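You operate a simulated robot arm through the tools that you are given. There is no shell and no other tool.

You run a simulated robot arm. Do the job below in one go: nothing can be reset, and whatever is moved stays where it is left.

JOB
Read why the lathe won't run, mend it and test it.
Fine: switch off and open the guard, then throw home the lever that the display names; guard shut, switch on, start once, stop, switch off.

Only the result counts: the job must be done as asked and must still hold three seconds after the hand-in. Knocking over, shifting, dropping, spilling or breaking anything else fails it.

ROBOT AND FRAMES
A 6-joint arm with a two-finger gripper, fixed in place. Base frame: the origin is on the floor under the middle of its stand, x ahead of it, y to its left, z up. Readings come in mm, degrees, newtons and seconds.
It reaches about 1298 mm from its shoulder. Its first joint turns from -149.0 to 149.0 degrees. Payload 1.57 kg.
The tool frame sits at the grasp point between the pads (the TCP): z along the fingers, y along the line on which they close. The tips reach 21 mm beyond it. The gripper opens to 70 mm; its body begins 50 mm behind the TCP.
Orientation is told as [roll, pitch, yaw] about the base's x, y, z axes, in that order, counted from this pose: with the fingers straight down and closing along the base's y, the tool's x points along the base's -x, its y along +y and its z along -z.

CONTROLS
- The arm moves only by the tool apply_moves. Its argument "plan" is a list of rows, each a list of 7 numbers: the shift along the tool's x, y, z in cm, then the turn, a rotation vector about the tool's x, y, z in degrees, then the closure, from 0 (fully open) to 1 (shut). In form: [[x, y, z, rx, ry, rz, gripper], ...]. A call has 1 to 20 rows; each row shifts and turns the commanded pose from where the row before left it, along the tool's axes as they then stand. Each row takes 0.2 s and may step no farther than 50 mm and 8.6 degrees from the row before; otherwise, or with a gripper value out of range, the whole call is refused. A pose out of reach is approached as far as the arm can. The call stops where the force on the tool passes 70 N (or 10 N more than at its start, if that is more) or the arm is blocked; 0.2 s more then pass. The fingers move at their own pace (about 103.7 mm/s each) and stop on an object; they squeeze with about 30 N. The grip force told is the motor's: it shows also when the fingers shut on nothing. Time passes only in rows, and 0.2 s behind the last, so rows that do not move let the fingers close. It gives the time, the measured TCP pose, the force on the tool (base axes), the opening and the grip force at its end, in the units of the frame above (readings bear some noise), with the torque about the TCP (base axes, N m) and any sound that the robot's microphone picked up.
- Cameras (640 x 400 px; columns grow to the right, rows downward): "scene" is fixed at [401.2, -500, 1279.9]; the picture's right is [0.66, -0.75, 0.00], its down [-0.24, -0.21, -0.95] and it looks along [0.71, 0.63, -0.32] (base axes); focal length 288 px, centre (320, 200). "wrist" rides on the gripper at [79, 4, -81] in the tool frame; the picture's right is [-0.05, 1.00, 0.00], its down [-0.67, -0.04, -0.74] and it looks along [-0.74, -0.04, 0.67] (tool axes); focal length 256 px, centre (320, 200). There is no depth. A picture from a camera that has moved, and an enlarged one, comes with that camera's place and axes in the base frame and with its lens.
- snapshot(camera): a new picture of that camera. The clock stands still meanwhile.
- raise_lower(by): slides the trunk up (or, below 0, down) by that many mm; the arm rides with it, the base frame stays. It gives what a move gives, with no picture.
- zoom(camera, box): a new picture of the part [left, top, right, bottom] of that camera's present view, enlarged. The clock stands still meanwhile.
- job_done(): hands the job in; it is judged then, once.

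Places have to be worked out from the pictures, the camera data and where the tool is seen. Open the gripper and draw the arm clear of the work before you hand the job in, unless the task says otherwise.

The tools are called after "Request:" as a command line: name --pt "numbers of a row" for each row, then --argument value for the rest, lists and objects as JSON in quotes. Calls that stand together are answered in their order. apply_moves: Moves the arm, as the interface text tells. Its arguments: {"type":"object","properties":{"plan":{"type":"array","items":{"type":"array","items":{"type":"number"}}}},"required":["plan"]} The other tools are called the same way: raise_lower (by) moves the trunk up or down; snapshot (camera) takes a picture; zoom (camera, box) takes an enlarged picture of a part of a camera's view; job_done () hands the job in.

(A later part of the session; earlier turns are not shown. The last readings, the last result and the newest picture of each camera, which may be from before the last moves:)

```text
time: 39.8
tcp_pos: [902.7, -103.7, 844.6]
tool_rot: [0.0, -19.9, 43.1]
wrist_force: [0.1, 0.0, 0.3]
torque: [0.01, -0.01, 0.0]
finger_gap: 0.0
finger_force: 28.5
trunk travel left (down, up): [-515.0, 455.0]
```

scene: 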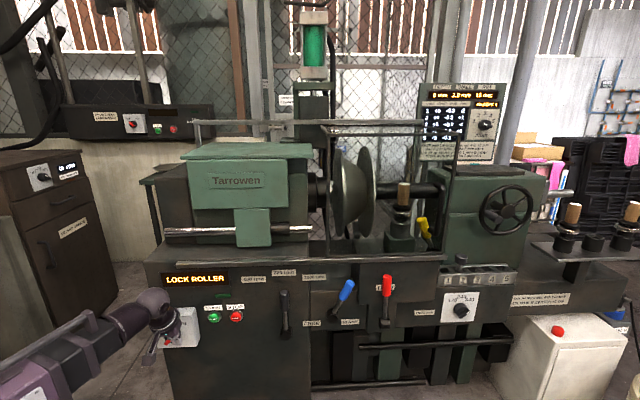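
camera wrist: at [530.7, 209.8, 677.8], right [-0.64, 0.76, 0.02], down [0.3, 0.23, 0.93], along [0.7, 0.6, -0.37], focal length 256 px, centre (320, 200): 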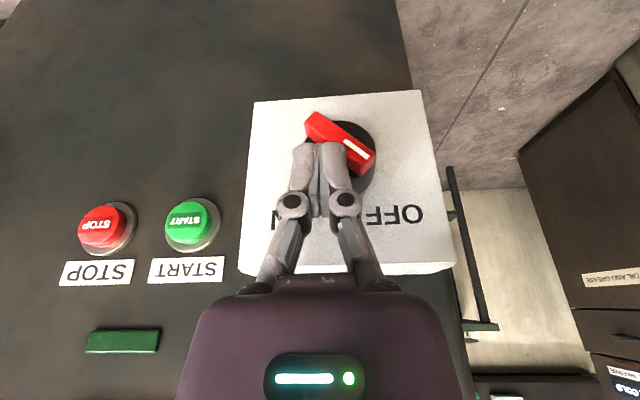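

The switch stands at OFF. Now I pitch the tool to horizontal again at this height and roll it so the camera is above.

Request:
apply_moves --pt "0 0 0 0 -7.8 0 1" --pt "0 0 0 0 -7.8 0 1" --pt "0 0 0 0 -7.8 0 1" --pt "0 0 0 0 -7.8 0 1" --pt "0 0 0 0 -7.8 0 1" --pt "0 0 0 0 -7.8 0 1" --pt "0 0 0 0 -7.8 0 1" --pt "0 0 0 0 -7.8 0 1" --pt "0 0 0 0 -7.7 0 1" --pt "0 0 0 0 0 0 1"

Request:
apply_moves --pt "0 0 0 0 0 8.6 1" --pt "0 0 0 0 0 8.6 1" --pt "0 0 0 0 0 8.6 1" --pt "0 0 0 0 0 8.6 1" --pt "0 0 0 0 0 8.6 1" --pt "0 0 0 0 0 8.6 1" --pt "0 0 0 0 0 8.6 1" --pt "0 0 0 0 0 8.6 1" --pt "0 0 0 0 0 8.6 1" --pt "0 0 0 0 0 8.6 1" --pt "0 0 0 0 0 8.6 1" --pt "0 0 0 0 0 8.6 1" --pt "0 0 0 0 0 8.6 1" --pt "0 0 0 0 0 8.6 1" --pt "0 0 0 0 0 8.6 1" --pt "0 0 0 0 0 8.6 1" --pt "0 0 0 0 0 8.6 1" --pt "0 0 0 0 0 8.6 1" --pt "0 0 0 0 0 8.6 1" --pt "0 0 0 0 0 8.6 1"

Request:
apply_moves --pt "0 0 0 0 0 8.0 1" --pt "0 4.8 0 0 0 0 1" --pt "0 4.8 0 0 0 0 1" --pt "0 4.8 0 0 0 0 1" --pt "0 4.8 0 0 0 0 1" --pt "0 0 0 0 0 0 1"

Request:
snapshot --camera "wrist"

Request:
snapshot --camera "scene"

```text
time: 42.0
tcp_pos: [902.8, -104.4, 1019.4]
tool_rot: [-11.1, -89.9, 54.0]
wrist_force: [-0.2, -1.4, 0.0]
torque: [0.0, 0.02, 0.01]
finger_gap: 0.0
finger_force: 28.6
out of reach, approached as far as the arm can: row 1, 2, 3, 4, 5, 6, 7, 8, 9
trunk travel left (down, up): [-515.0, 455.0]
```

```text
time: 46.2
tcp_pos: [902.7, -105.1, 1017.9]
tool_rot: [89.5, 82.2, -47.5]
wrist_force: [-0.3, 0.2, 0.8]
torque: [0.01, 0.02, 0.01]
finger_gap: 0.1
finger_force: 28.6
trunk travel left (down, up): [-515.0, 455.0]
```

```text
time: 47.6
tcp_pos: [1033.6, -246.4, 1019.6]
tool_rot: [-10.2, 89.9, -147.2]
wrist_force: [0.1, 0.3, 0.1]
torque: [-0.02, 0.01, -0.01]
finger_gap: 0.0
finger_force: 28.4
trunk travel left (down, up): [-515.0, 455.0]
```

```text
taken
camera wrist: at [977.2, -305.7, 1097.5], right [0.68, -0.73, -0.05], down [-0.57, -0.48, -0.67], along [0.46, 0.48, -0.74], focal length 256 px, centre (320, 200)
```

wrist: 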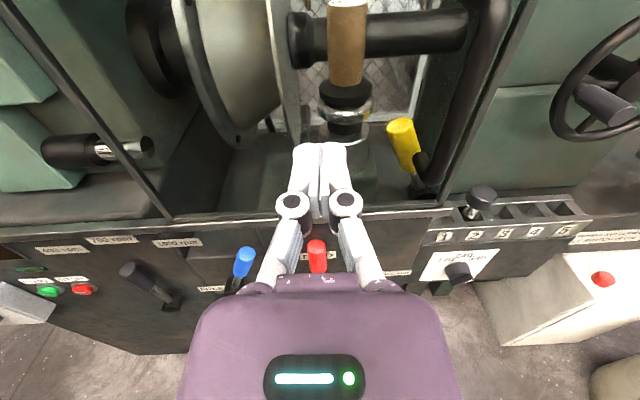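

```text
taken
```

scene: 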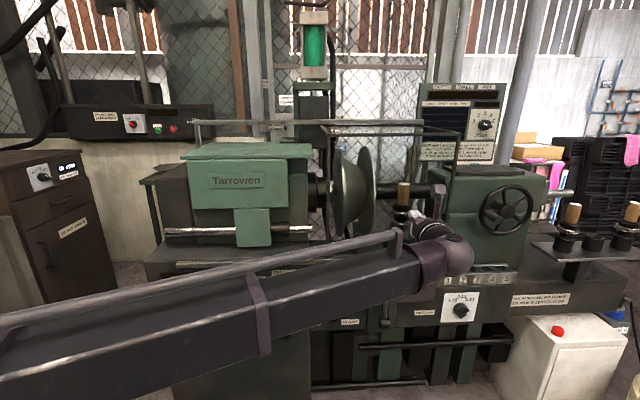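

Now the handle and yellow lever are near. I zoom to locate both exactly and look for labels.

Request:
zoom --camera "wrist" --box '[340, 80, 520, 240]'

Request:
zoom --camera "wrist" --box '[380, 0, 540, 110]'

Request:
zoom --camera "scene" --box '[390, 170, 470, 230]'

```text
2.50 times, centred on (430, 160) of wrist
camera zoom: at [977.2, -305.7, 1097.5], right [0.68, -0.73, -0.05], down [-0.57, -0.48, -0.67], along [0.46, 0.48, -0.74], focal length 640 px, centre (45, 300)
```

zoom: 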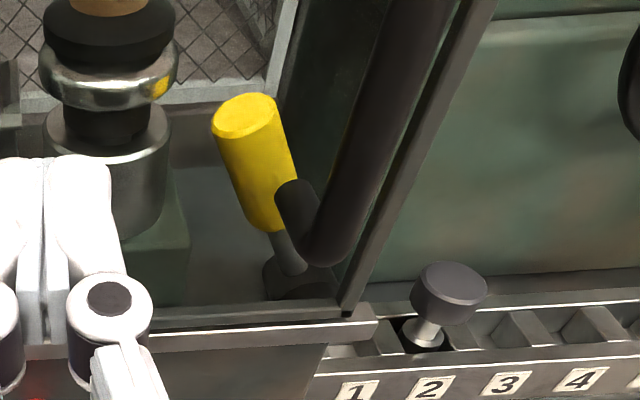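

```text
3.64 times, centred on (460, 55) of wrist
camera zoom: at [977.2, -305.7, 1097.5], right [0.68, -0.73, -0.05], down [-0.57, -0.48, -0.67], along [0.46, 0.48, -0.74], focal length 931 px, centre (-189, 727)
```

zoom: 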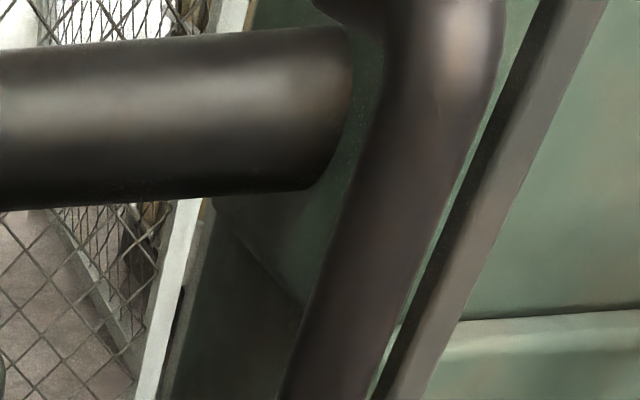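

```text
6.67 times, centred on (430, 200) of scene
camera zoom: at [401.2, -500.0, 1279.9], right [0.66, -0.75, 0.0], down [-0.24, -0.21, -0.95], along [0.71, 0.63, -0.32], focal length 1917 px, centre (-413, 200)
```

zoom: 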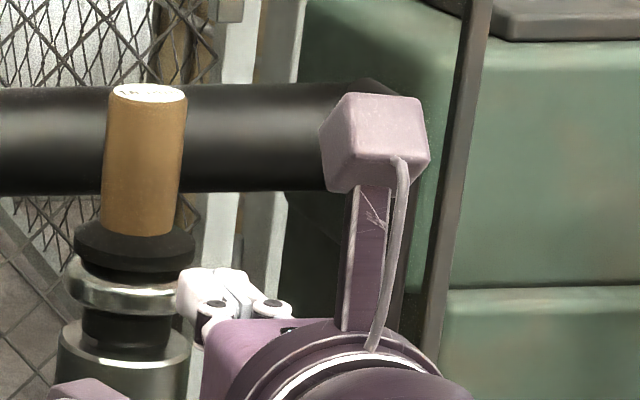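

No lever label is visible, but the handle is well located: a≈974, n≈652, about 17 mm thick. I open the gripper, align with the handle and advance to straddle it.

Request:
apply_moves --pt "0 4.3 0 0 0 0 0" --pt "0 4.3 0 0 0 0 0" --pt "0 0 0 0 0 0 0" --pt "0 0 2.0 0 0 0 0" --pt "0 0 2.0 0 0 0 0" --pt "0 0 0 0 0 0 0"

Request:
snapshot --camera "wrist"

Request:
zoom --camera "scene" --box '[390, 160, 490, 230]'

```text
time: 49.0
tcp_pos: [1121.9, -280.7, 1020.3]
tool_rot: [1.1, 89.9, -135.8]
wrist_force: [0.9, 0.5, 0.2]
torque: [0.0, -0.04, -0.01]
finger_gap: 70.1
finger_force: 0.1
trunk travel left (down, up): [-515.0, 455.0]
```

```text
taken
camera wrist: at [1065.4, -341.0, 1097.7], right [0.68, -0.73, -0.05], down [-0.57, -0.48, -0.67], along [0.46, 0.48, -0.74], focal length 256 px, centre (320, 200)
```

wrist: 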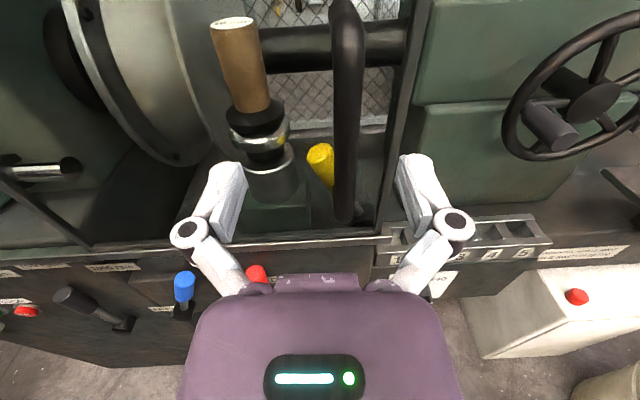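

```text
5.71 times, centred on (440, 195) of scene
camera zoom: at [401.2, -500.0, 1279.9], right [0.66, -0.75, 0.0], down [-0.24, -0.21, -0.95], along [0.71, 0.63, -0.32], focal length 1643 px, centre (-366, 229)
```

zoom: 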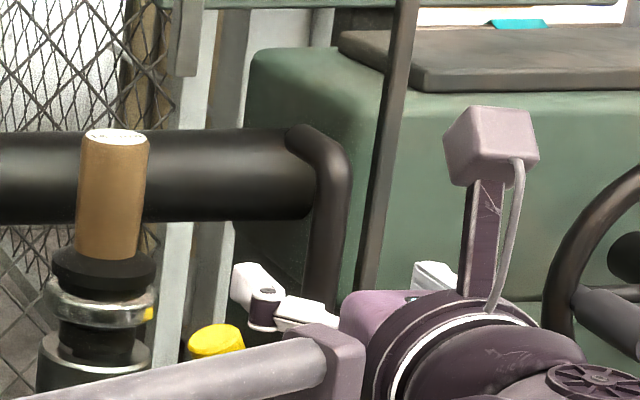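

The handle lies ≈11 mm right of the finger centre. I correct by 10 mm and advance 28 mm, then partly close around it without squeezing.

Request:
apply_moves --pt "0 1.0 0 0 0 0 0" --pt "0 0 1.4 0 0 0 0" --pt "0 0 1.4 0 0 0 0" --pt "0 0 0 0 0 0 0.55" --pt "0 0 0 0 0 0 0.55"

Request:
snapshot --camera "wrist"

Request:
zoom --camera "scene" --box '[390, 160, 490, 230]'

```text
time: 50.2
tcp_pos: [1148.5, -269.9, 1019.5]
tool_rot: [-1.7, 89.8, -138.7]
wrist_force: [-0.3, -0.2, -0.2]
torque: [0.02, 0.0, 0.0]
finger_gap: 31.4
finger_force: 0.1
trunk travel left (down, up): [-515.0, 455.0]
```

```text
taken
camera wrist: at [1092.4, -329.4, 1097.6], right [0.68, -0.73, -0.05], down [-0.57, -0.48, -0.66], along [0.46, 0.48, -0.74], focal length 256 px, centre (320, 200)
```

wrist: 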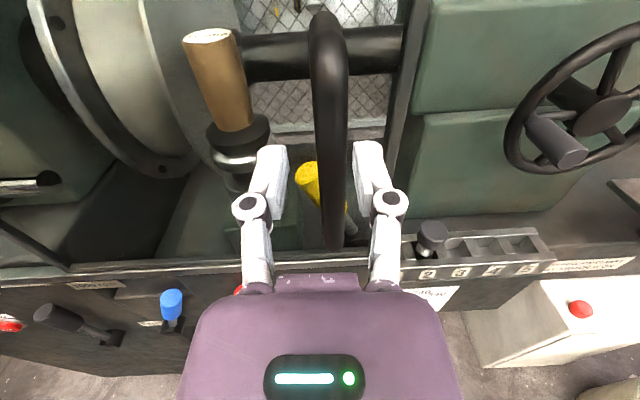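

```text
5.71 times, centred on (440, 195) of scene
camera zoom: at [401.2, -500.0, 1279.9], right [0.66, -0.75, 0.0], down [-0.24, -0.21, -0.95], along [0.71, 0.63, -0.32], focal length 1643 px, centre (-366, 229)
```

zoom: 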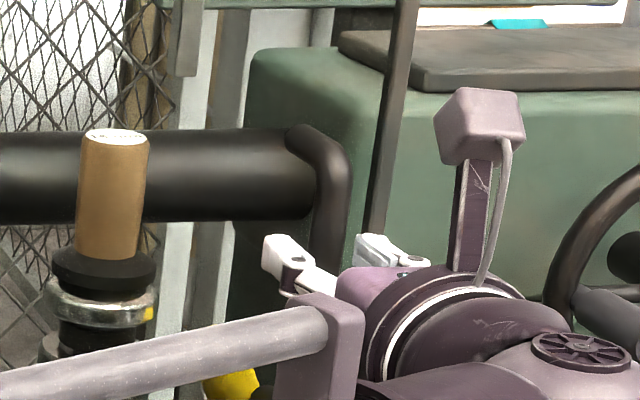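

The handle is between the fingers. I try sliding the guard left by 60 mm and check the force.

Request:
apply_moves --pt "0 -1.0 0 0 0 0 0.55" --pt "0 -1.0 0 0 0 0 0.55" --pt "0 -1.0 0 0 0 0 0.55" --pt "0 -1.0 0 0 0 0 0.55" --pt "0 -1.0 0 0 0 0 0.55" --pt "0 -1.0 0 0 0 0 0.55"

Request:
snapshot --camera "wrist"

Request:
snapshot --camera "scene"

```text
time: 51.6
tcp_pos: [1108.7, -225.8, 1019.9]
tool_rot: [2.1, 90.0, -134.8]
wrist_force: [0.4, -0.8, 0.2]
torque: [-0.02, -0.01, 0.01]
finger_gap: 31.4
finger_force: 0.1
trunk travel left (down, up): [-515.0, 455.0]
```

```text
taken
camera wrist: at [1051.0, -285.0, 1097.7], right [0.68, -0.73, -0.05], down [-0.57, -0.48, -0.67], along [0.46, 0.48, -0.74], focal length 256 px, centre (320, 200)
```

wrist: 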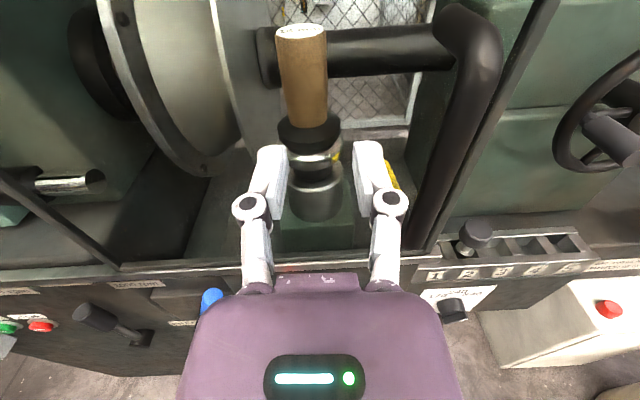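

```text
taken
```

scene: 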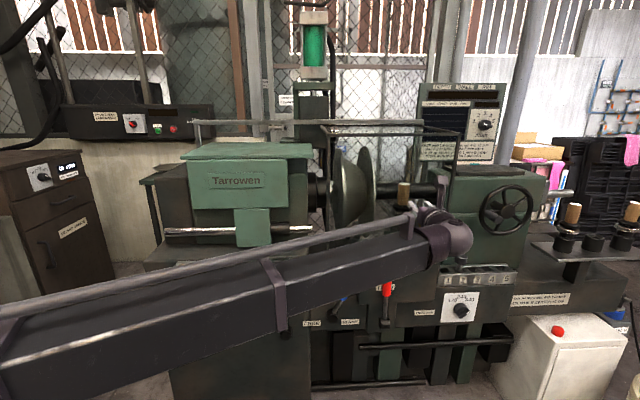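

The guard did not move: the fingers passed in front of the handle, so it lies deeper than I judged. I zoom the current view to triangulate against the previous one.

Request:
zoom --camera "wrist" --box '[360, 0, 560, 260]'

Request:
zoom --camera "scene" --box '[390, 160, 490, 230]'

```text
1.54 times, centred on (460, 130) of wrist
camera zoom: at [1051.0, -285.0, 1097.7], right [0.68, -0.73, -0.05], down [-0.57, -0.48, -0.67], along [0.46, 0.48, -0.74], focal length 394 px, centre (105, 308)
```

zoom: 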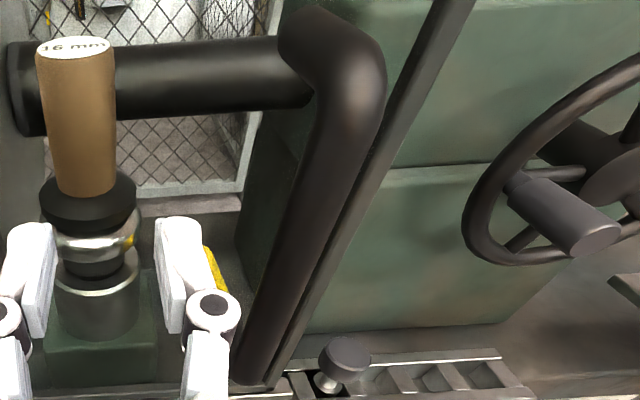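

```text
5.71 times, centred on (440, 195) of scene
camera zoom: at [401.2, -500.0, 1279.9], right [0.66, -0.75, 0.0], down [-0.24, -0.21, -0.95], along [0.71, 0.63, -0.32], focal length 1643 px, centre (-366, 229)
```

zoom: 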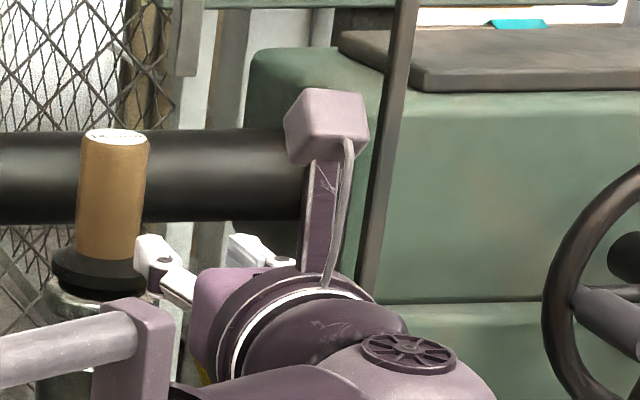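

Handle axis re-triangulated to n≈672, a≈991 (guard plane ≈713), so I must reach ~17 mm deeper. I back off, open, shift right to a≈991, and advance to n≈667.

Request:
apply_moves --pt "0 0 -2.0 0 0 0 0.55" --pt "0 0 -2.5 0 0 0 0" --pt "0 3.3 0 0 0 0 0" --pt "0 3.3 0 0 0 0 0" --pt "0 0 2.0 0 0 0 0" --pt "0 0 2.0 0 0 0 0" --pt "0 0 1.0 0 0 0 0" --pt "0 0 0.9 0 0 0 0" --pt "0 0 0 0 0 0 0"

Request:
snapshot --camera "wrist"

Request:
zoom --camera "scene" --box '[390, 160, 490, 230]'

```text
time: 53.6
tcp_pos: [1164.5, -264.1, 1018.1]
tool_rot: [0.7, 89.9, -136.4]
wrist_force: [0.2, -0.6, -0.1]
torque: [-0.03, 0.02, 0.0]
finger_gap: 70.1
finger_force: 0.0
trunk travel left (down, up): [-515.0, 455.0]
```

```text
taken
camera wrist: at [1106.8, -324.1, 1097.6], right [0.68, -0.73, -0.05], down [-0.57, -0.48, -0.67], along [0.46, 0.48, -0.74], focal length 256 px, centre (320, 200)
```

wrist: 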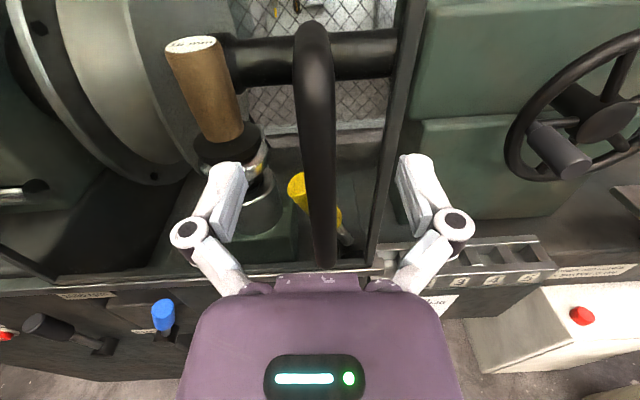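

```text
5.71 times, centred on (440, 195) of scene
camera zoom: at [401.2, -500.0, 1279.9], right [0.66, -0.75, 0.0], down [-0.24, -0.21, -0.95], along [0.71, 0.63, -0.32], focal length 1643 px, centre (-366, 229)
```

zoom: 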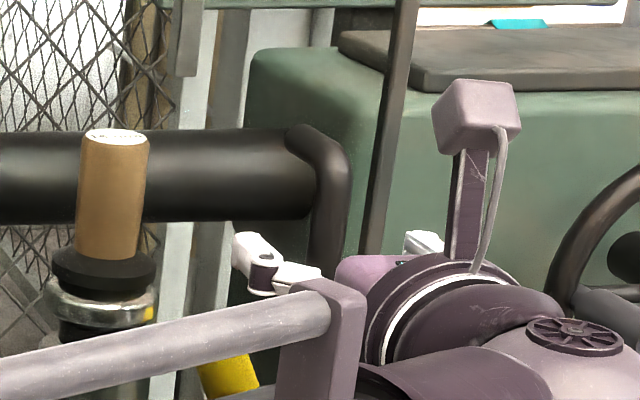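

The handle is centred between the open fingers. I close fully: if the gap stops at ~16 mm I truly hold the handle.

Request:
apply_moves --pt "0 0 0 0 0 0 1" --pt "0 0 0 0 0 0 1" --pt "0 0 0 0 0 0 1" --pt "0 0 0 0 0 0 1"

Request:
snapshot --camera "wrist"

```text
time: 54.6
tcp_pos: [1162.7, -264.0, 1020.1]
tool_rot: [13.3, 89.9, -123.8]
wrist_force: [-10.8, -4.2, -5.4]
torque: [-0.16, 0.15, 0.04]
finger_gap: 15.5
finger_force: 32.1
trunk travel left (down, up): [-515.0, 455.0]
```

```text
taken
camera wrist: at [1105.8, -324.8, 1097.8], right [0.68, -0.73, -0.05], down [-0.57, -0.48, -0.67], along [0.46, 0.48, -0.74], focal length 256 px, centre (320, 200)
```

wrist: 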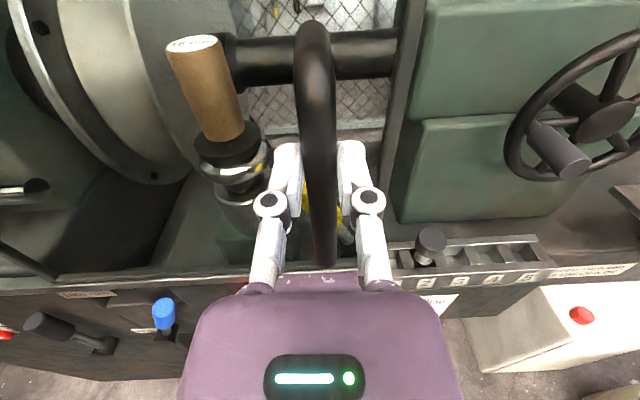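

It holds the handle (15.5 mm) but near the rounded tips (11 N push-back). I open a little, go 7 mm deeper, and close to a loose 22 mm gap around it.

Request:
apply_moves --pt "0 0 0 0 0 0 0.5" --pt "0 0 0 0 0 0 0.5" --pt "0 0 0.35 0 0 0 0.5" --pt "0 0 0.35 0 0 0 0.5" --pt "0 0 0 0 0 0 0.69" --pt "0 0 0 0 0 0 0.69"

Request:
apply_moves --pt "0 -0.5 0 0 0 0 0.69" --pt "0 -0.5 0 0 0 0 0.69" --pt "0 -0.5 0 0 0 0 0.69" --pt "0 -0.5 0 0 0 0 0.69" --pt "0 -0.5 0 0 0 0 0.69" --pt "0 -0.5 0 0 0 0 0.69"

Request:
snapshot --camera "wrist"

Request:
snapshot --camera "scene"

```text
time: 56.0
tcp_pos: [1169.0, -258.6, 1019.4]
tool_rot: [-3.5, 90.0, -140.6]
wrist_force: [0.3, -0.1, -0.7]
torque: [0.02, 0.01, 0.0]
finger_gap: 21.7
finger_force: 0.1
trunk travel left (down, up): [-515.0, 455.0]
```

```text
time: 57.4
tcp_pos: [1148.8, -237.4, 1019.8]
tool_rot: [-8.2, 90.0, -145.2]
wrist_force: [0.4, -1.3, 0.3]
torque: [0.0, 0.01, -0.03]
finger_gap: 22.7
finger_force: 0.5
trunk travel left (down, up): [-515.0, 455.0]
```

```text
taken
camera wrist: at [1091.6, -296.9, 1097.5], right [0.68, -0.73, -0.05], down [-0.57, -0.48, -0.67], along [0.46, 0.48, -0.74], focal length 256 px, centre (320, 200)
```

wrist: 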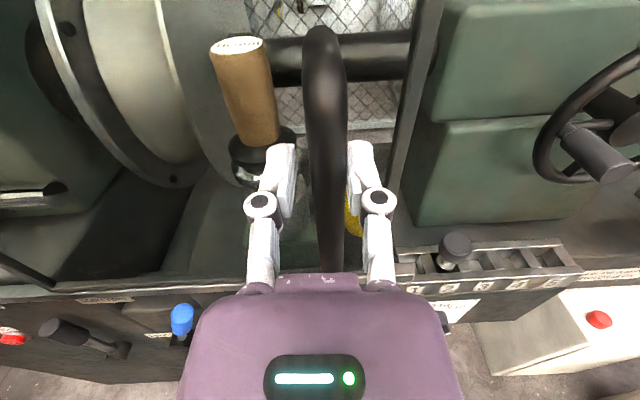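

```text
taken
```

scene: 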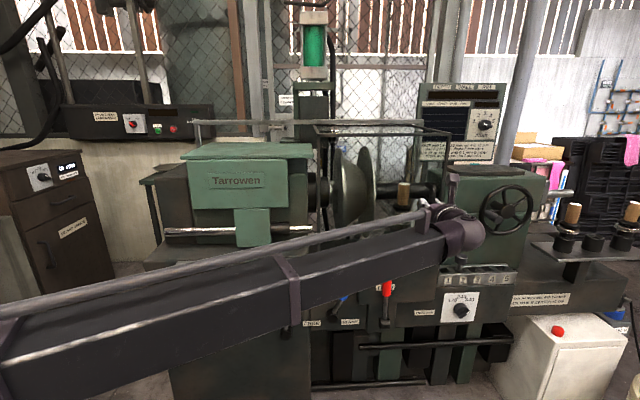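

The guard slides left freely. I continue sliding it 300 mm further.

Request:
apply_moves --pt "0 -1.5 0 0 0 0 0.69" --pt "0 -2 0 0 0 0 0.69" --pt "0 -2 0 0 0 0 0.69" --pt "0 -2 0 0 0 0 0.69" --pt "0 -2 0 0 0 0 0.69" --pt "0 -2 0 0 0 0 0.69" --pt "0 -2 0 0 0 0 0.69" --pt "0 -2 0 0 0 0 0.69" --pt "0 -2 0 0 0 0 0.69" --pt "0 -2 0 0 0 0 0.69" --pt "0 -2 0 0 0 0 0.69" --pt "0 -2 0 0 0 0 0.69" --pt "0 -2 0 0 0 0 0.69" --pt "0 -2 0 0 0 0 0.69" --pt "0 -2 0 0 0 0 0.69" --pt "0 -1 0 0 0 0 0.69"

Request:
snapshot --camera "wrist"

Request:
snapshot --camera "scene"

```text
time: 60.8
tcp_pos: [940.6, -13.3, 1018.8]
tool_rot: [-0.7, 89.9, -137.6]
wrist_force: [0.1, -1.8, 0.4]
torque: [0.0, -0.02, -0.01]
finger_gap: 22.7
finger_force: 0.6
trunk travel left (down, up): [-515.0, 455.0]
```

```text
taken
camera wrist: at [883.3, -73.8, 1097.7], right [0.68, -0.73, -0.05], down [-0.57, -0.48, -0.67], along [0.46, 0.48, -0.74], focal length 256 px, centre (320, 200)
```

wrist: 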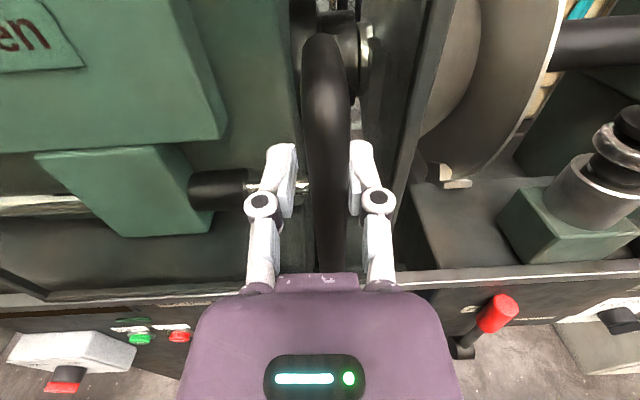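

```text
taken
```

scene: 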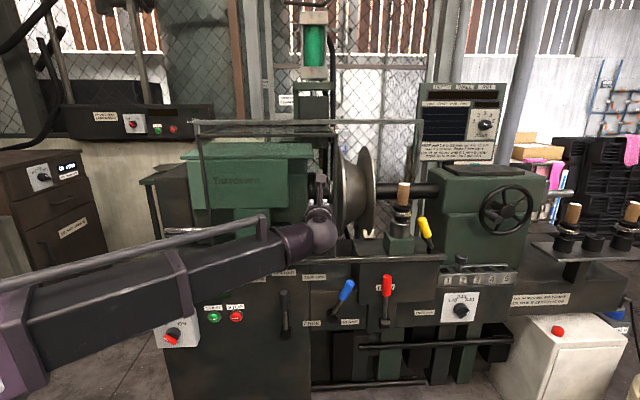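

The guard is nearly open (right edge now left of the chuck disc). I slide on in smaller steps until the stop.

Request:
apply_moves --pt "0 -1 0 0 0 0 0.69" --pt "0 -1 0 0 0 0 0.69" --pt "0 -1 0 0 0 0 0.69" --pt "0 -1 0 0 0 0 0.69"

Request:
snapshot --camera "scene"

```text
time: 61.8
tcp_pos: [912.1, 15.0, 1020.5]
tool_rot: [5.0, 90.0, -131.9]
wrist_force: [-0.1, 0.7, 0.1]
torque: [0.0, -0.01, 0.02]
finger_gap: 22.7
finger_force: 0.8
trunk travel left (down, up): [-515.0, 455.0]
```

```text
taken
```

scene: 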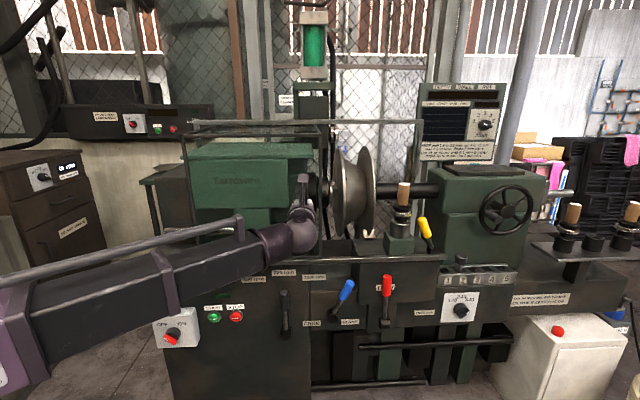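

Still moving freely; the guard's left edge nears the rail's end. I push on a bit.

Request:
apply_moves --pt "0 -0.8 0 0 0 0 0.69" --pt "0 -0.8 0 0 0 0 0.69" --pt "0 -0.8 0 0 0 0 0.69" --pt "0 -0.8 0 0 0 0 0.69" --pt "0 -0.8 0 0 0 0 0.69" --pt "0 -0.8 0 0 0 0 0.69"

Request:
snapshot --camera "scene"

Request:
snapshot --camera "wrist"

```text
time: 63.2
tcp_pos: [886.7, 45.9, 1017.2]
tool_rot: [-71.3, 89.8, 151.1]
wrist_force: [43.4, -23.3, 12.1]
torque: [-0.35, -0.18, 0.81]
finger_gap: 46.9
finger_force: 19.4
trunk travel left (down, up): [-515.0, 455.0]
```

```text
taken
```

scene: 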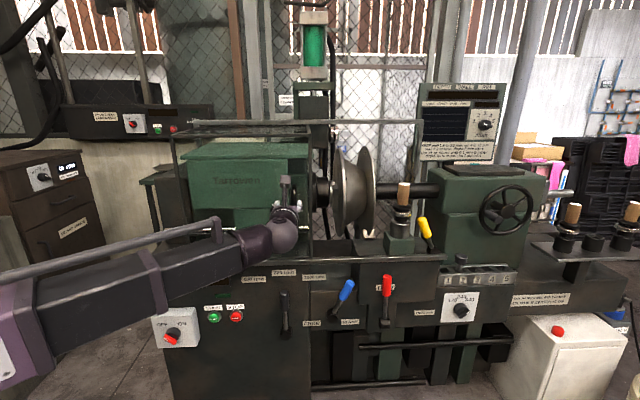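

```text
taken
camera wrist: at [829.3, -13.4, 1095.7], right [0.67, -0.74, -0.06], down [-0.58, -0.47, -0.67], along [0.46, 0.48, -0.74], focal length 256 px, centre (320, 200)
```

wrist: 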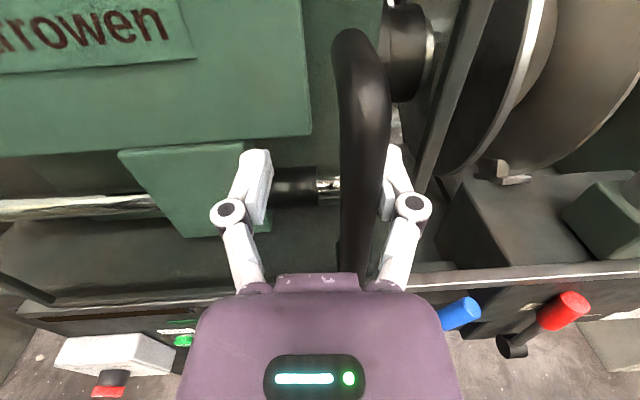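

The guard has hit its open stop (force rose to ~50 N, travel ≈395 mm). I relax, open the fingers and back straight out from the handle.

Request:
apply_moves --pt "0 1.0 0 0 0 0 0.3" --pt "0 0.8 0 0 0 0 0" --pt "0 0 0 0 0 0 0" --pt "0 0 -2 0 0 0 0" --pt "0 0 -3 0 0 0 0" --pt "0 0 -4 0 0 0 0" --pt "0 0 0 0 0 0 0"

Request:
snapshot --camera "wrist"

Request:
snapshot --camera "scene"

```text
time: 64.8
tcp_pos: [827.4, -25.3, 1019.1]
tool_rot: [9.7, 89.9, -127.3]
wrist_force: [0.3, 0.0, -0.1]
torque: [-0.03, 0.02, -0.02]
finger_gap: 70.3
finger_force: 0.1
trunk travel left (down, up): [-515.0, 455.0]
```

```text
taken
camera wrist: at [769.7, -85.1, 1097.9], right [0.68, -0.73, -0.05], down [-0.57, -0.48, -0.67], along [0.46, 0.48, -0.74], focal length 256 px, centre (320, 200)
```

wrist: 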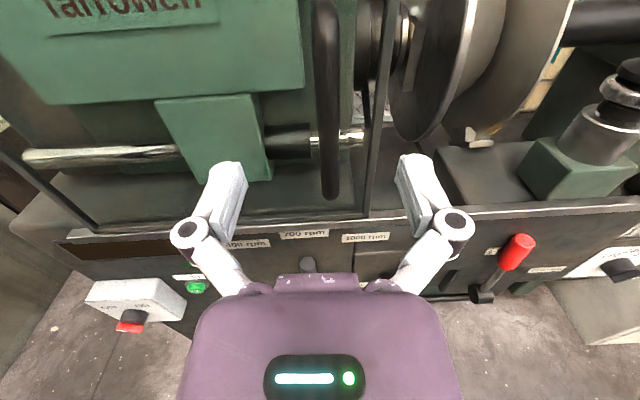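

```text
taken
```

scene: 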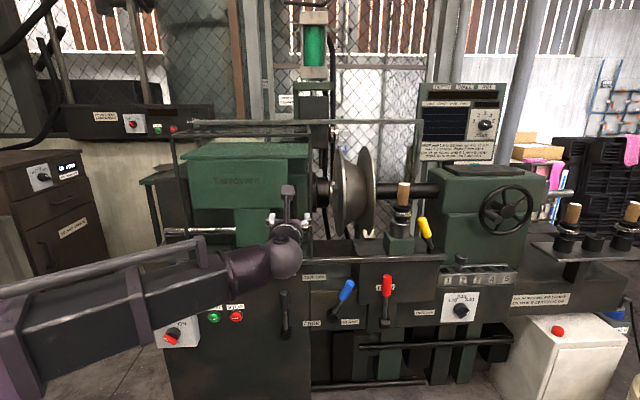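

The guard is open and stays. Now I zoom into the yellow lever with an unobstructed view from the scene camera.

Request:
zoom --camera "scene" --box '[376, 180, 456, 265]'

Request:
zoom --camera "scene" --box '[300, 230, 460, 335]'

```text
4.71 times, centred on (416, 222) of scene
camera zoom: at [401.2, -500.0, 1279.9], right [0.66, -0.75, 0.0], down [-0.24, -0.21, -0.95], along [0.71, 0.63, -0.32], focal length 1353 px, centre (-132, 94)
```

zoom: 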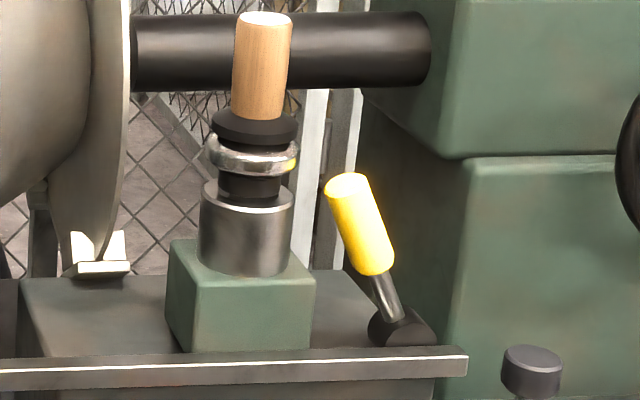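

```text
3.81 times, centred on (380, 282) of scene
camera zoom: at [401.2, -500.0, 1279.9], right [0.66, -0.75, 0.0], down [-0.24, -0.21, -0.95], along [0.71, 0.63, -0.32], focal length 1095 px, centre (91, -114)
```

zoom: 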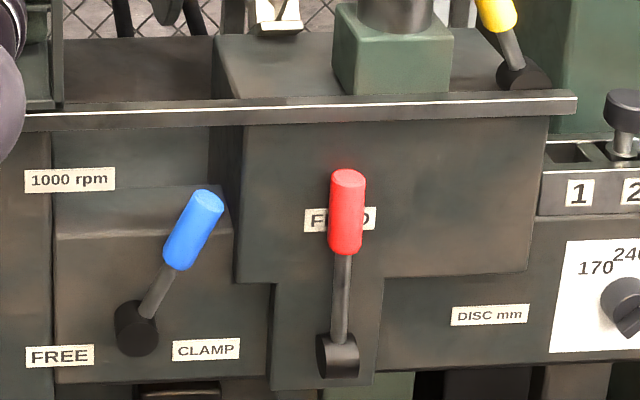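

The yellow lever leans left, beside the roller post. I move the wrist camera in front of it to see its pivot and any labels.

Request:
apply_moves --pt "0 4.5 0 0 0 0 1" --pt "0 4.5 0 0 0 0 1" --pt "0 4.5 0 0 0 0 1" --pt "0 4.5 0 0 0 0 1" --pt "0 4.5 0 0 0 0 1" --pt "0 4.5 0 0 0 0 1" --pt "0 4.5 0 0 0 0 1" --pt "0 4.5 0 0 0 0 1" --pt "0 0 0 0 0 0 1"

Request:
snapshot --camera "wrist"

Request:
zoom --camera "wrist" --box '[300, 90, 500, 230]'

```text
time: 66.8
tcp_pos: [1071.8, -286.2, 1019.6]
tool_rot: [-13.1, 89.9, -149.9]
wrist_force: [-0.4, -0.5, -0.2]
torque: [-0.01, 0.0, 0.01]
finger_gap: 0.0
finger_force: 28.7
trunk travel left (down, up): [-515.0, 455.0]
```

```text
taken
camera wrist: at [1015.2, -347.1, 1097.6], right [0.68, -0.73, -0.05], down [-0.57, -0.48, -0.67], along [0.46, 0.48, -0.74], focal length 256 px, centre (320, 200)
```

wrist: 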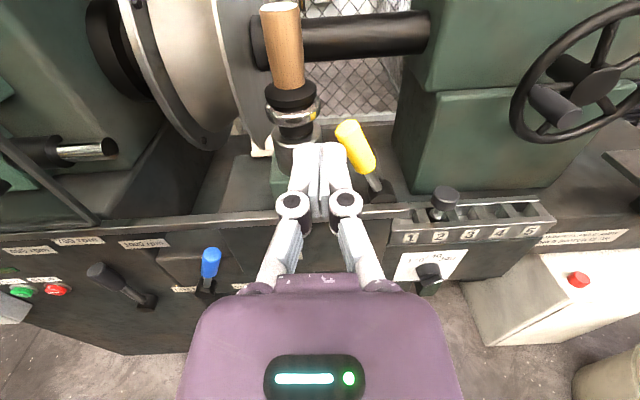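

```text
2.86 times, centred on (400, 160) of wrist
camera zoom: at [1015.2, -347.1, 1097.6], right [0.68, -0.73, -0.05], down [-0.57, -0.48, -0.67], along [0.46, 0.48, -0.74], focal length 731 px, centre (91, 314)
```

zoom: 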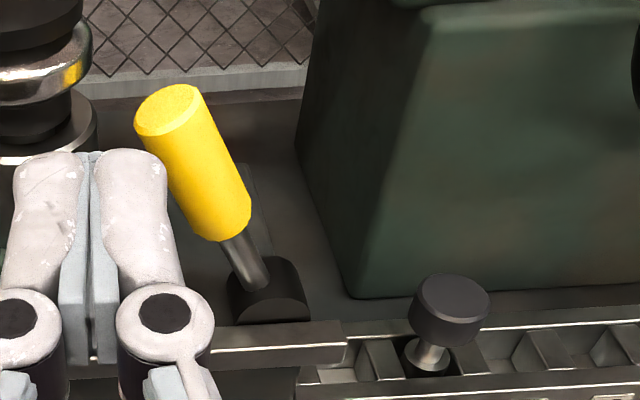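

Lever pivots about the axis toward the operator, leaning ~23° left, away from the tailstock (which is far behind at n≈890): knob top ≈(a 971, n 740, z 947), hub ≈(a 1019, z 835). I'll straddle the knob with slightly open fingers; lower the trunk 107 mm and align first.

Request:
raise_lower --by -107

Request:
apply_moves --pt "0 2.35 0 0 0 0 0.25" --pt "0 2.35 0 0 0 0 0.25" --pt "0 0 4 0 0 0 0.25" --pt "0 0 4 0 0 0 0.25" --pt "0 0 0 0 0 0 0.25"

Request:
snapshot --camera "wrist"

Request:
snapshot --camera "scene"

```text
time: 68.2
tcp_pos: [1071.0, -287.2, 912.3]
tool_rot: [0.5, 89.9, -136.3]
wrist_force: [-0.3, -0.1, -0.3]
torque: [0.01, 0.01, -0.01]
finger_gap: 0.2
finger_force: 28.4
trunk travel left (down, up): [-408.0, 562.0]
```

```text
time: 69.4
tcp_pos: [1163.3, -267.2, 912.3]
tool_rot: [-0.2, 89.9, -137.2]
wrist_force: [-0.6, 0.1, 0.5]
torque: [-0.02, 0.0, 0.0]
finger_gap: 52.4
finger_force: 0.1
trunk travel left (down, up): [-408.0, 562.0]
```

```text
taken
camera wrist: at [1105.6, -326.6, 990.5], right [0.68, -0.73, -0.05], down [-0.57, -0.48, -0.67], along [0.46, 0.48, -0.74], focal length 256 px, centre (320, 200)
```

wrist: 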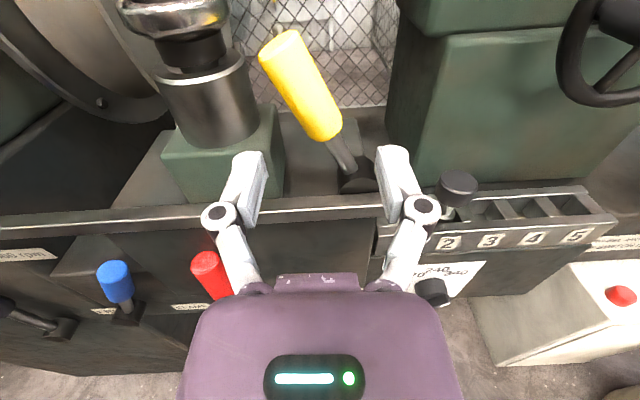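

```text
taken
```

scene: 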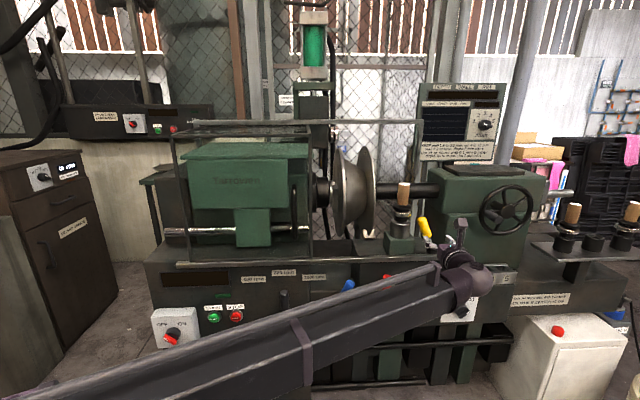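

I zoom the present view to measure the gap between the roller post and the lever, and the tray lip.

Request:
zoom --camera "wrist" --box '[200, 20, 440, 230]'

Request:
zoom --camera "scene" --box '[376, 195, 476, 265]'

```text
1.90 times, centred on (320, 125) of wrist
camera zoom: at [1105.6, -326.6, 990.5], right [0.68, -0.73, -0.05], down [-0.57, -0.48, -0.67], along [0.46, 0.48, -0.74], focal length 488 px, centre (320, 343)
```

zoom: 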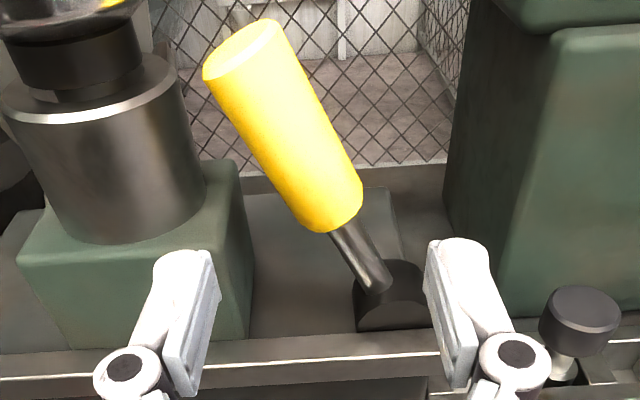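

```text
5.71 times, centred on (426, 230) of scene
camera zoom: at [401.2, -500.0, 1279.9], right [0.66, -0.75, 0.0], down [-0.24, -0.21, -0.95], along [0.71, 0.63, -0.32], focal length 1643 px, centre (-286, 29)
```

zoom: 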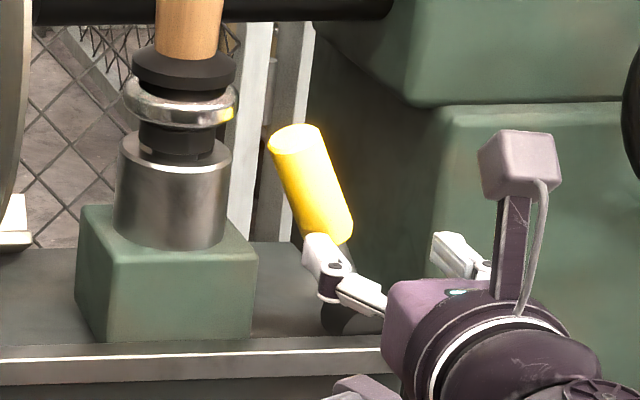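

Measured: at z≈900 there is ~30 mm between the post's cylinder (right edge a≈950) and the knob's left side (a≈977); the left finger (12 mm) fits with its inner face at a≈971. I drop 8 mm, shift right 4 mm and advance 40 mm, then check.

Request:
raise_lower --by -8

Request:
apply_moves --pt "0 0.4 0 0 0 0 0.25" --pt "0 0 2 0 0 0 0.25" --pt "0 0 2 0 0 0 0.25" --pt "0 0 0 0 0 0 0.25"

Request:
snapshot --camera "wrist"

Request:
zoom --camera "scene" --box '[376, 195, 476, 265]'

```text
time: 70.0
tcp_pos: [1161.5, -266.8, 904.4]
tool_rot: [0.1, 89.8, -137.0]
wrist_force: [-0.4, 0.2, -0.4]
torque: [-0.01, -0.01, -0.01]
finger_gap: 52.6
finger_force: 0.0
trunk travel left (down, up): [-400.0, 570.0]
```

```text
time: 71.0
tcp_pos: [1194.5, -243.2, 903.8]
tool_rot: [-1.3, 89.9, -138.3]
wrist_force: [0.7, -0.2, -0.5]
torque: [0.02, 0.0, 0.03]
finger_gap: 52.4
finger_force: 0.0
trunk travel left (down, up): [-400.0, 570.0]
```

```text
taken
camera wrist: at [1137.7, -302.5, 982.5], right [0.68, -0.73, -0.05], down [-0.57, -0.48, -0.66], along [0.46, 0.48, -0.75], focal length 256 px, centre (320, 200)
```

wrist: 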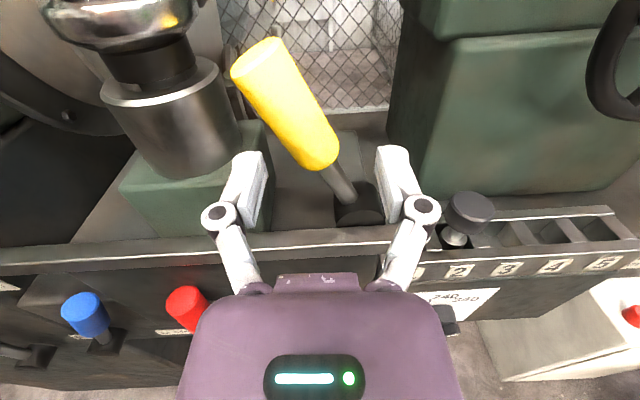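

```text
5.71 times, centred on (426, 230) of scene
camera zoom: at [401.2, -500.0, 1279.9], right [0.66, -0.75, 0.0], down [-0.24, -0.21, -0.95], along [0.71, 0.63, -0.32], focal length 1643 px, centre (-286, 29)
```

zoom: 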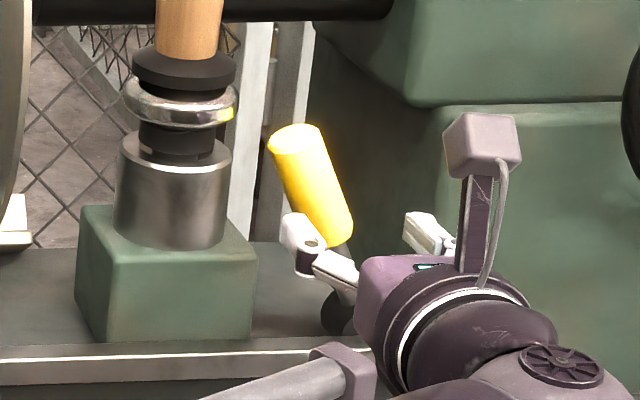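

Aligned well: the left finger points into the gap between post and knob. I advance the last 37 mm in small steps.

Request:
apply_moves --pt "0 0 1.0 0 0 0 0.25" --pt "0 0 1.0 0 0 0 0.25" --pt "0 0 0.9 0 0 0 0.25" --pt "0 0 0.8 0 0 0 0.25" --pt "0 0 0 0 0 0 0.25"

Request:
snapshot --camera "wrist"

Request:
zoom --camera "scene" --box '[376, 195, 476, 265]'

```text
time: 72.2
tcp_pos: [1221.0, -217.7, 904.2]
tool_rot: [-2.5, 89.9, -139.6]
wrist_force: [-1.3, -0.5, -0.5]
torque: [0.01, 0.03, 0.02]
finger_gap: 53.4
finger_force: 0.6
trunk travel left (down, up): [-400.0, 570.0]
```

```text
taken
camera wrist: at [1164.6, -277.0, 982.6], right [0.68, -0.73, -0.05], down [-0.57, -0.48, -0.67], along [0.46, 0.48, -0.74], focal length 256 px, centre (320, 200)
```

wrist: 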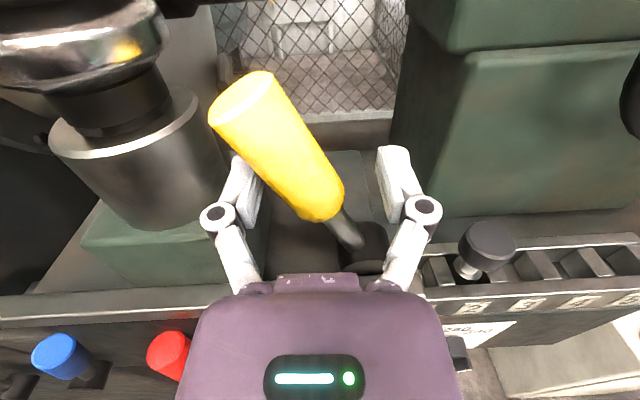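

```text
5.71 times, centred on (426, 230) of scene
camera zoom: at [401.2, -500.0, 1279.9], right [0.66, -0.75, 0.0], down [-0.24, -0.21, -0.95], along [0.71, 0.63, -0.32], focal length 1643 px, centre (-286, 29)
```

zoom: 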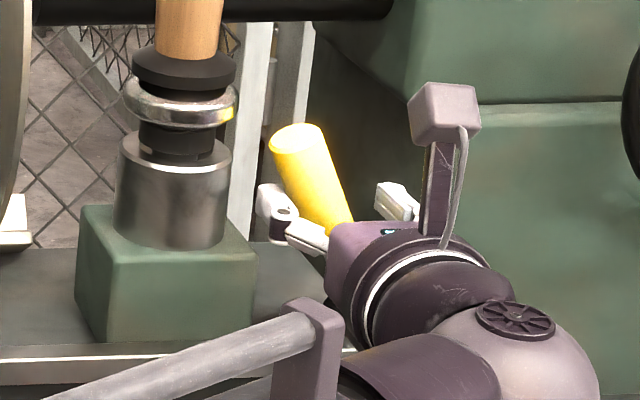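

The knob is between the fingers with light left-finger contact. I push right 35 mm in 5 mm steps.

Request:
apply_moves --pt "0 0.5 0 0 0 0 0.25" --pt "0 0.5 0 0 0 0 0.25" --pt "0 0.5 0 0 0 0 0.25" --pt "0 0.5 0 0 0 0 0.25" --pt "0 0.5 0 0 0 0 0.25" --pt "0 0.5 0 0 0 0 0.25" --pt "0 0.5 0 0 0 0 0.25"

Request:
snapshot --camera "wrist"

Request:
zoom --camera "scene" --box '[376, 195, 476, 265]'

```text
time: 73.8
tcp_pos: [1237.2, -239.3, 903.6]
tool_rot: [4.2, 89.9, -133.1]
wrist_force: [0.0, 0.0, 0.4]
torque: [0.02, 0.01, 0.0]
finger_gap: 52.5
finger_force: 0.3
out of reach, approached as far as the arm can: row 6, 7
trunk travel left (down, up): [-400.0, 570.0]
```

```text
taken
camera wrist: at [1179.4, -299.6, 982.6], right [0.68, -0.73, -0.05], down [-0.57, -0.48, -0.67], along [0.46, 0.48, -0.74], focal length 256 px, centre (320, 200)
```

wrist: 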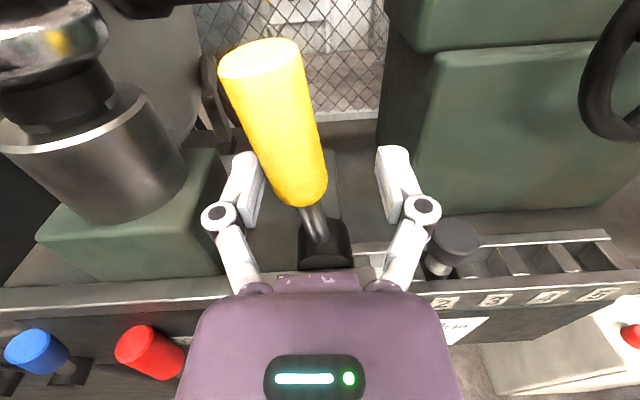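

```text
5.71 times, centred on (426, 230) of scene
camera zoom: at [401.2, -500.0, 1279.9], right [0.66, -0.75, 0.0], down [-0.24, -0.21, -0.95], along [0.71, 0.63, -0.32], focal length 1643 px, centre (-286, 29)
```

zoom: 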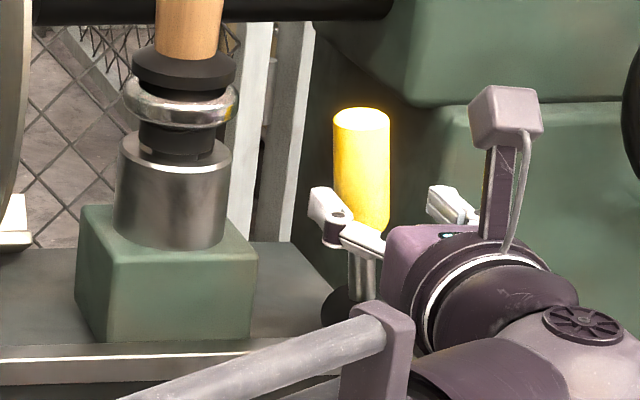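

The lever swings freely and is about upright, but the arm's outer reach limits further motion with this yaw. I turn the tool 15° about the vertical (brings the wrist inward) and keep pushing right.

Request:
apply_moves --pt "0 0 0 -7.6 0 0 0.25" --pt "0 0 0 -7.6 0 0 0.25" --pt "0 0.4825 0.132 0 0 0 0.25" --pt "0 0.4825 0.132 0 0 0 0.25" --pt "0 0.4825 0.132 0 0 0 0.25" --pt "0 0 0 0 0 0 0.25"

Request:
snapshot --camera "wrist"

Request:
zoom --camera "scene" --box '[376, 195, 476, 265]'

```text
time: 75.2
tcp_pos: [1246.3, -250.8, 904.4]
tool_rot: [31.9, 89.9, -120.3]
wrist_force: [-0.6, 1.2, 1.1]
torque: [-0.01, 0.0, 0.02]
finger_gap: 53.1
finger_force: 0.8
trunk travel left (down, up): [-400.0, 570.0]
```

```text
taken
camera wrist: at [1176.2, -294.2, 982.7], right [0.47, -0.88, -0.05], down [-0.68, -0.32, -0.67], along [0.57, 0.35, -0.74], focal length 256 px, centre (320, 200)
```

wrist: 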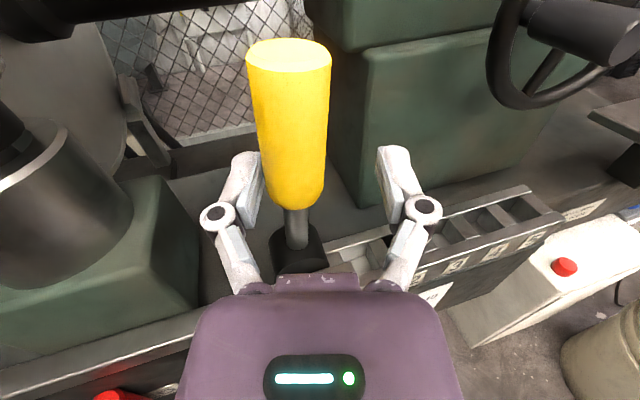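

```text
5.71 times, centred on (426, 230) of scene
camera zoom: at [401.2, -500.0, 1279.9], right [0.66, -0.75, 0.0], down [-0.24, -0.21, -0.95], along [0.71, 0.63, -0.32], focal length 1643 px, centre (-286, 29)
```

zoom: 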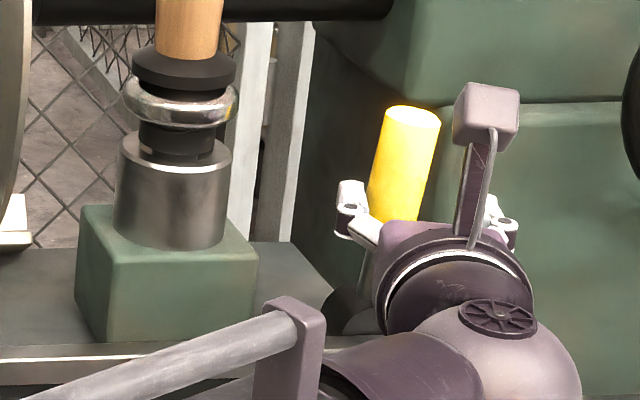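

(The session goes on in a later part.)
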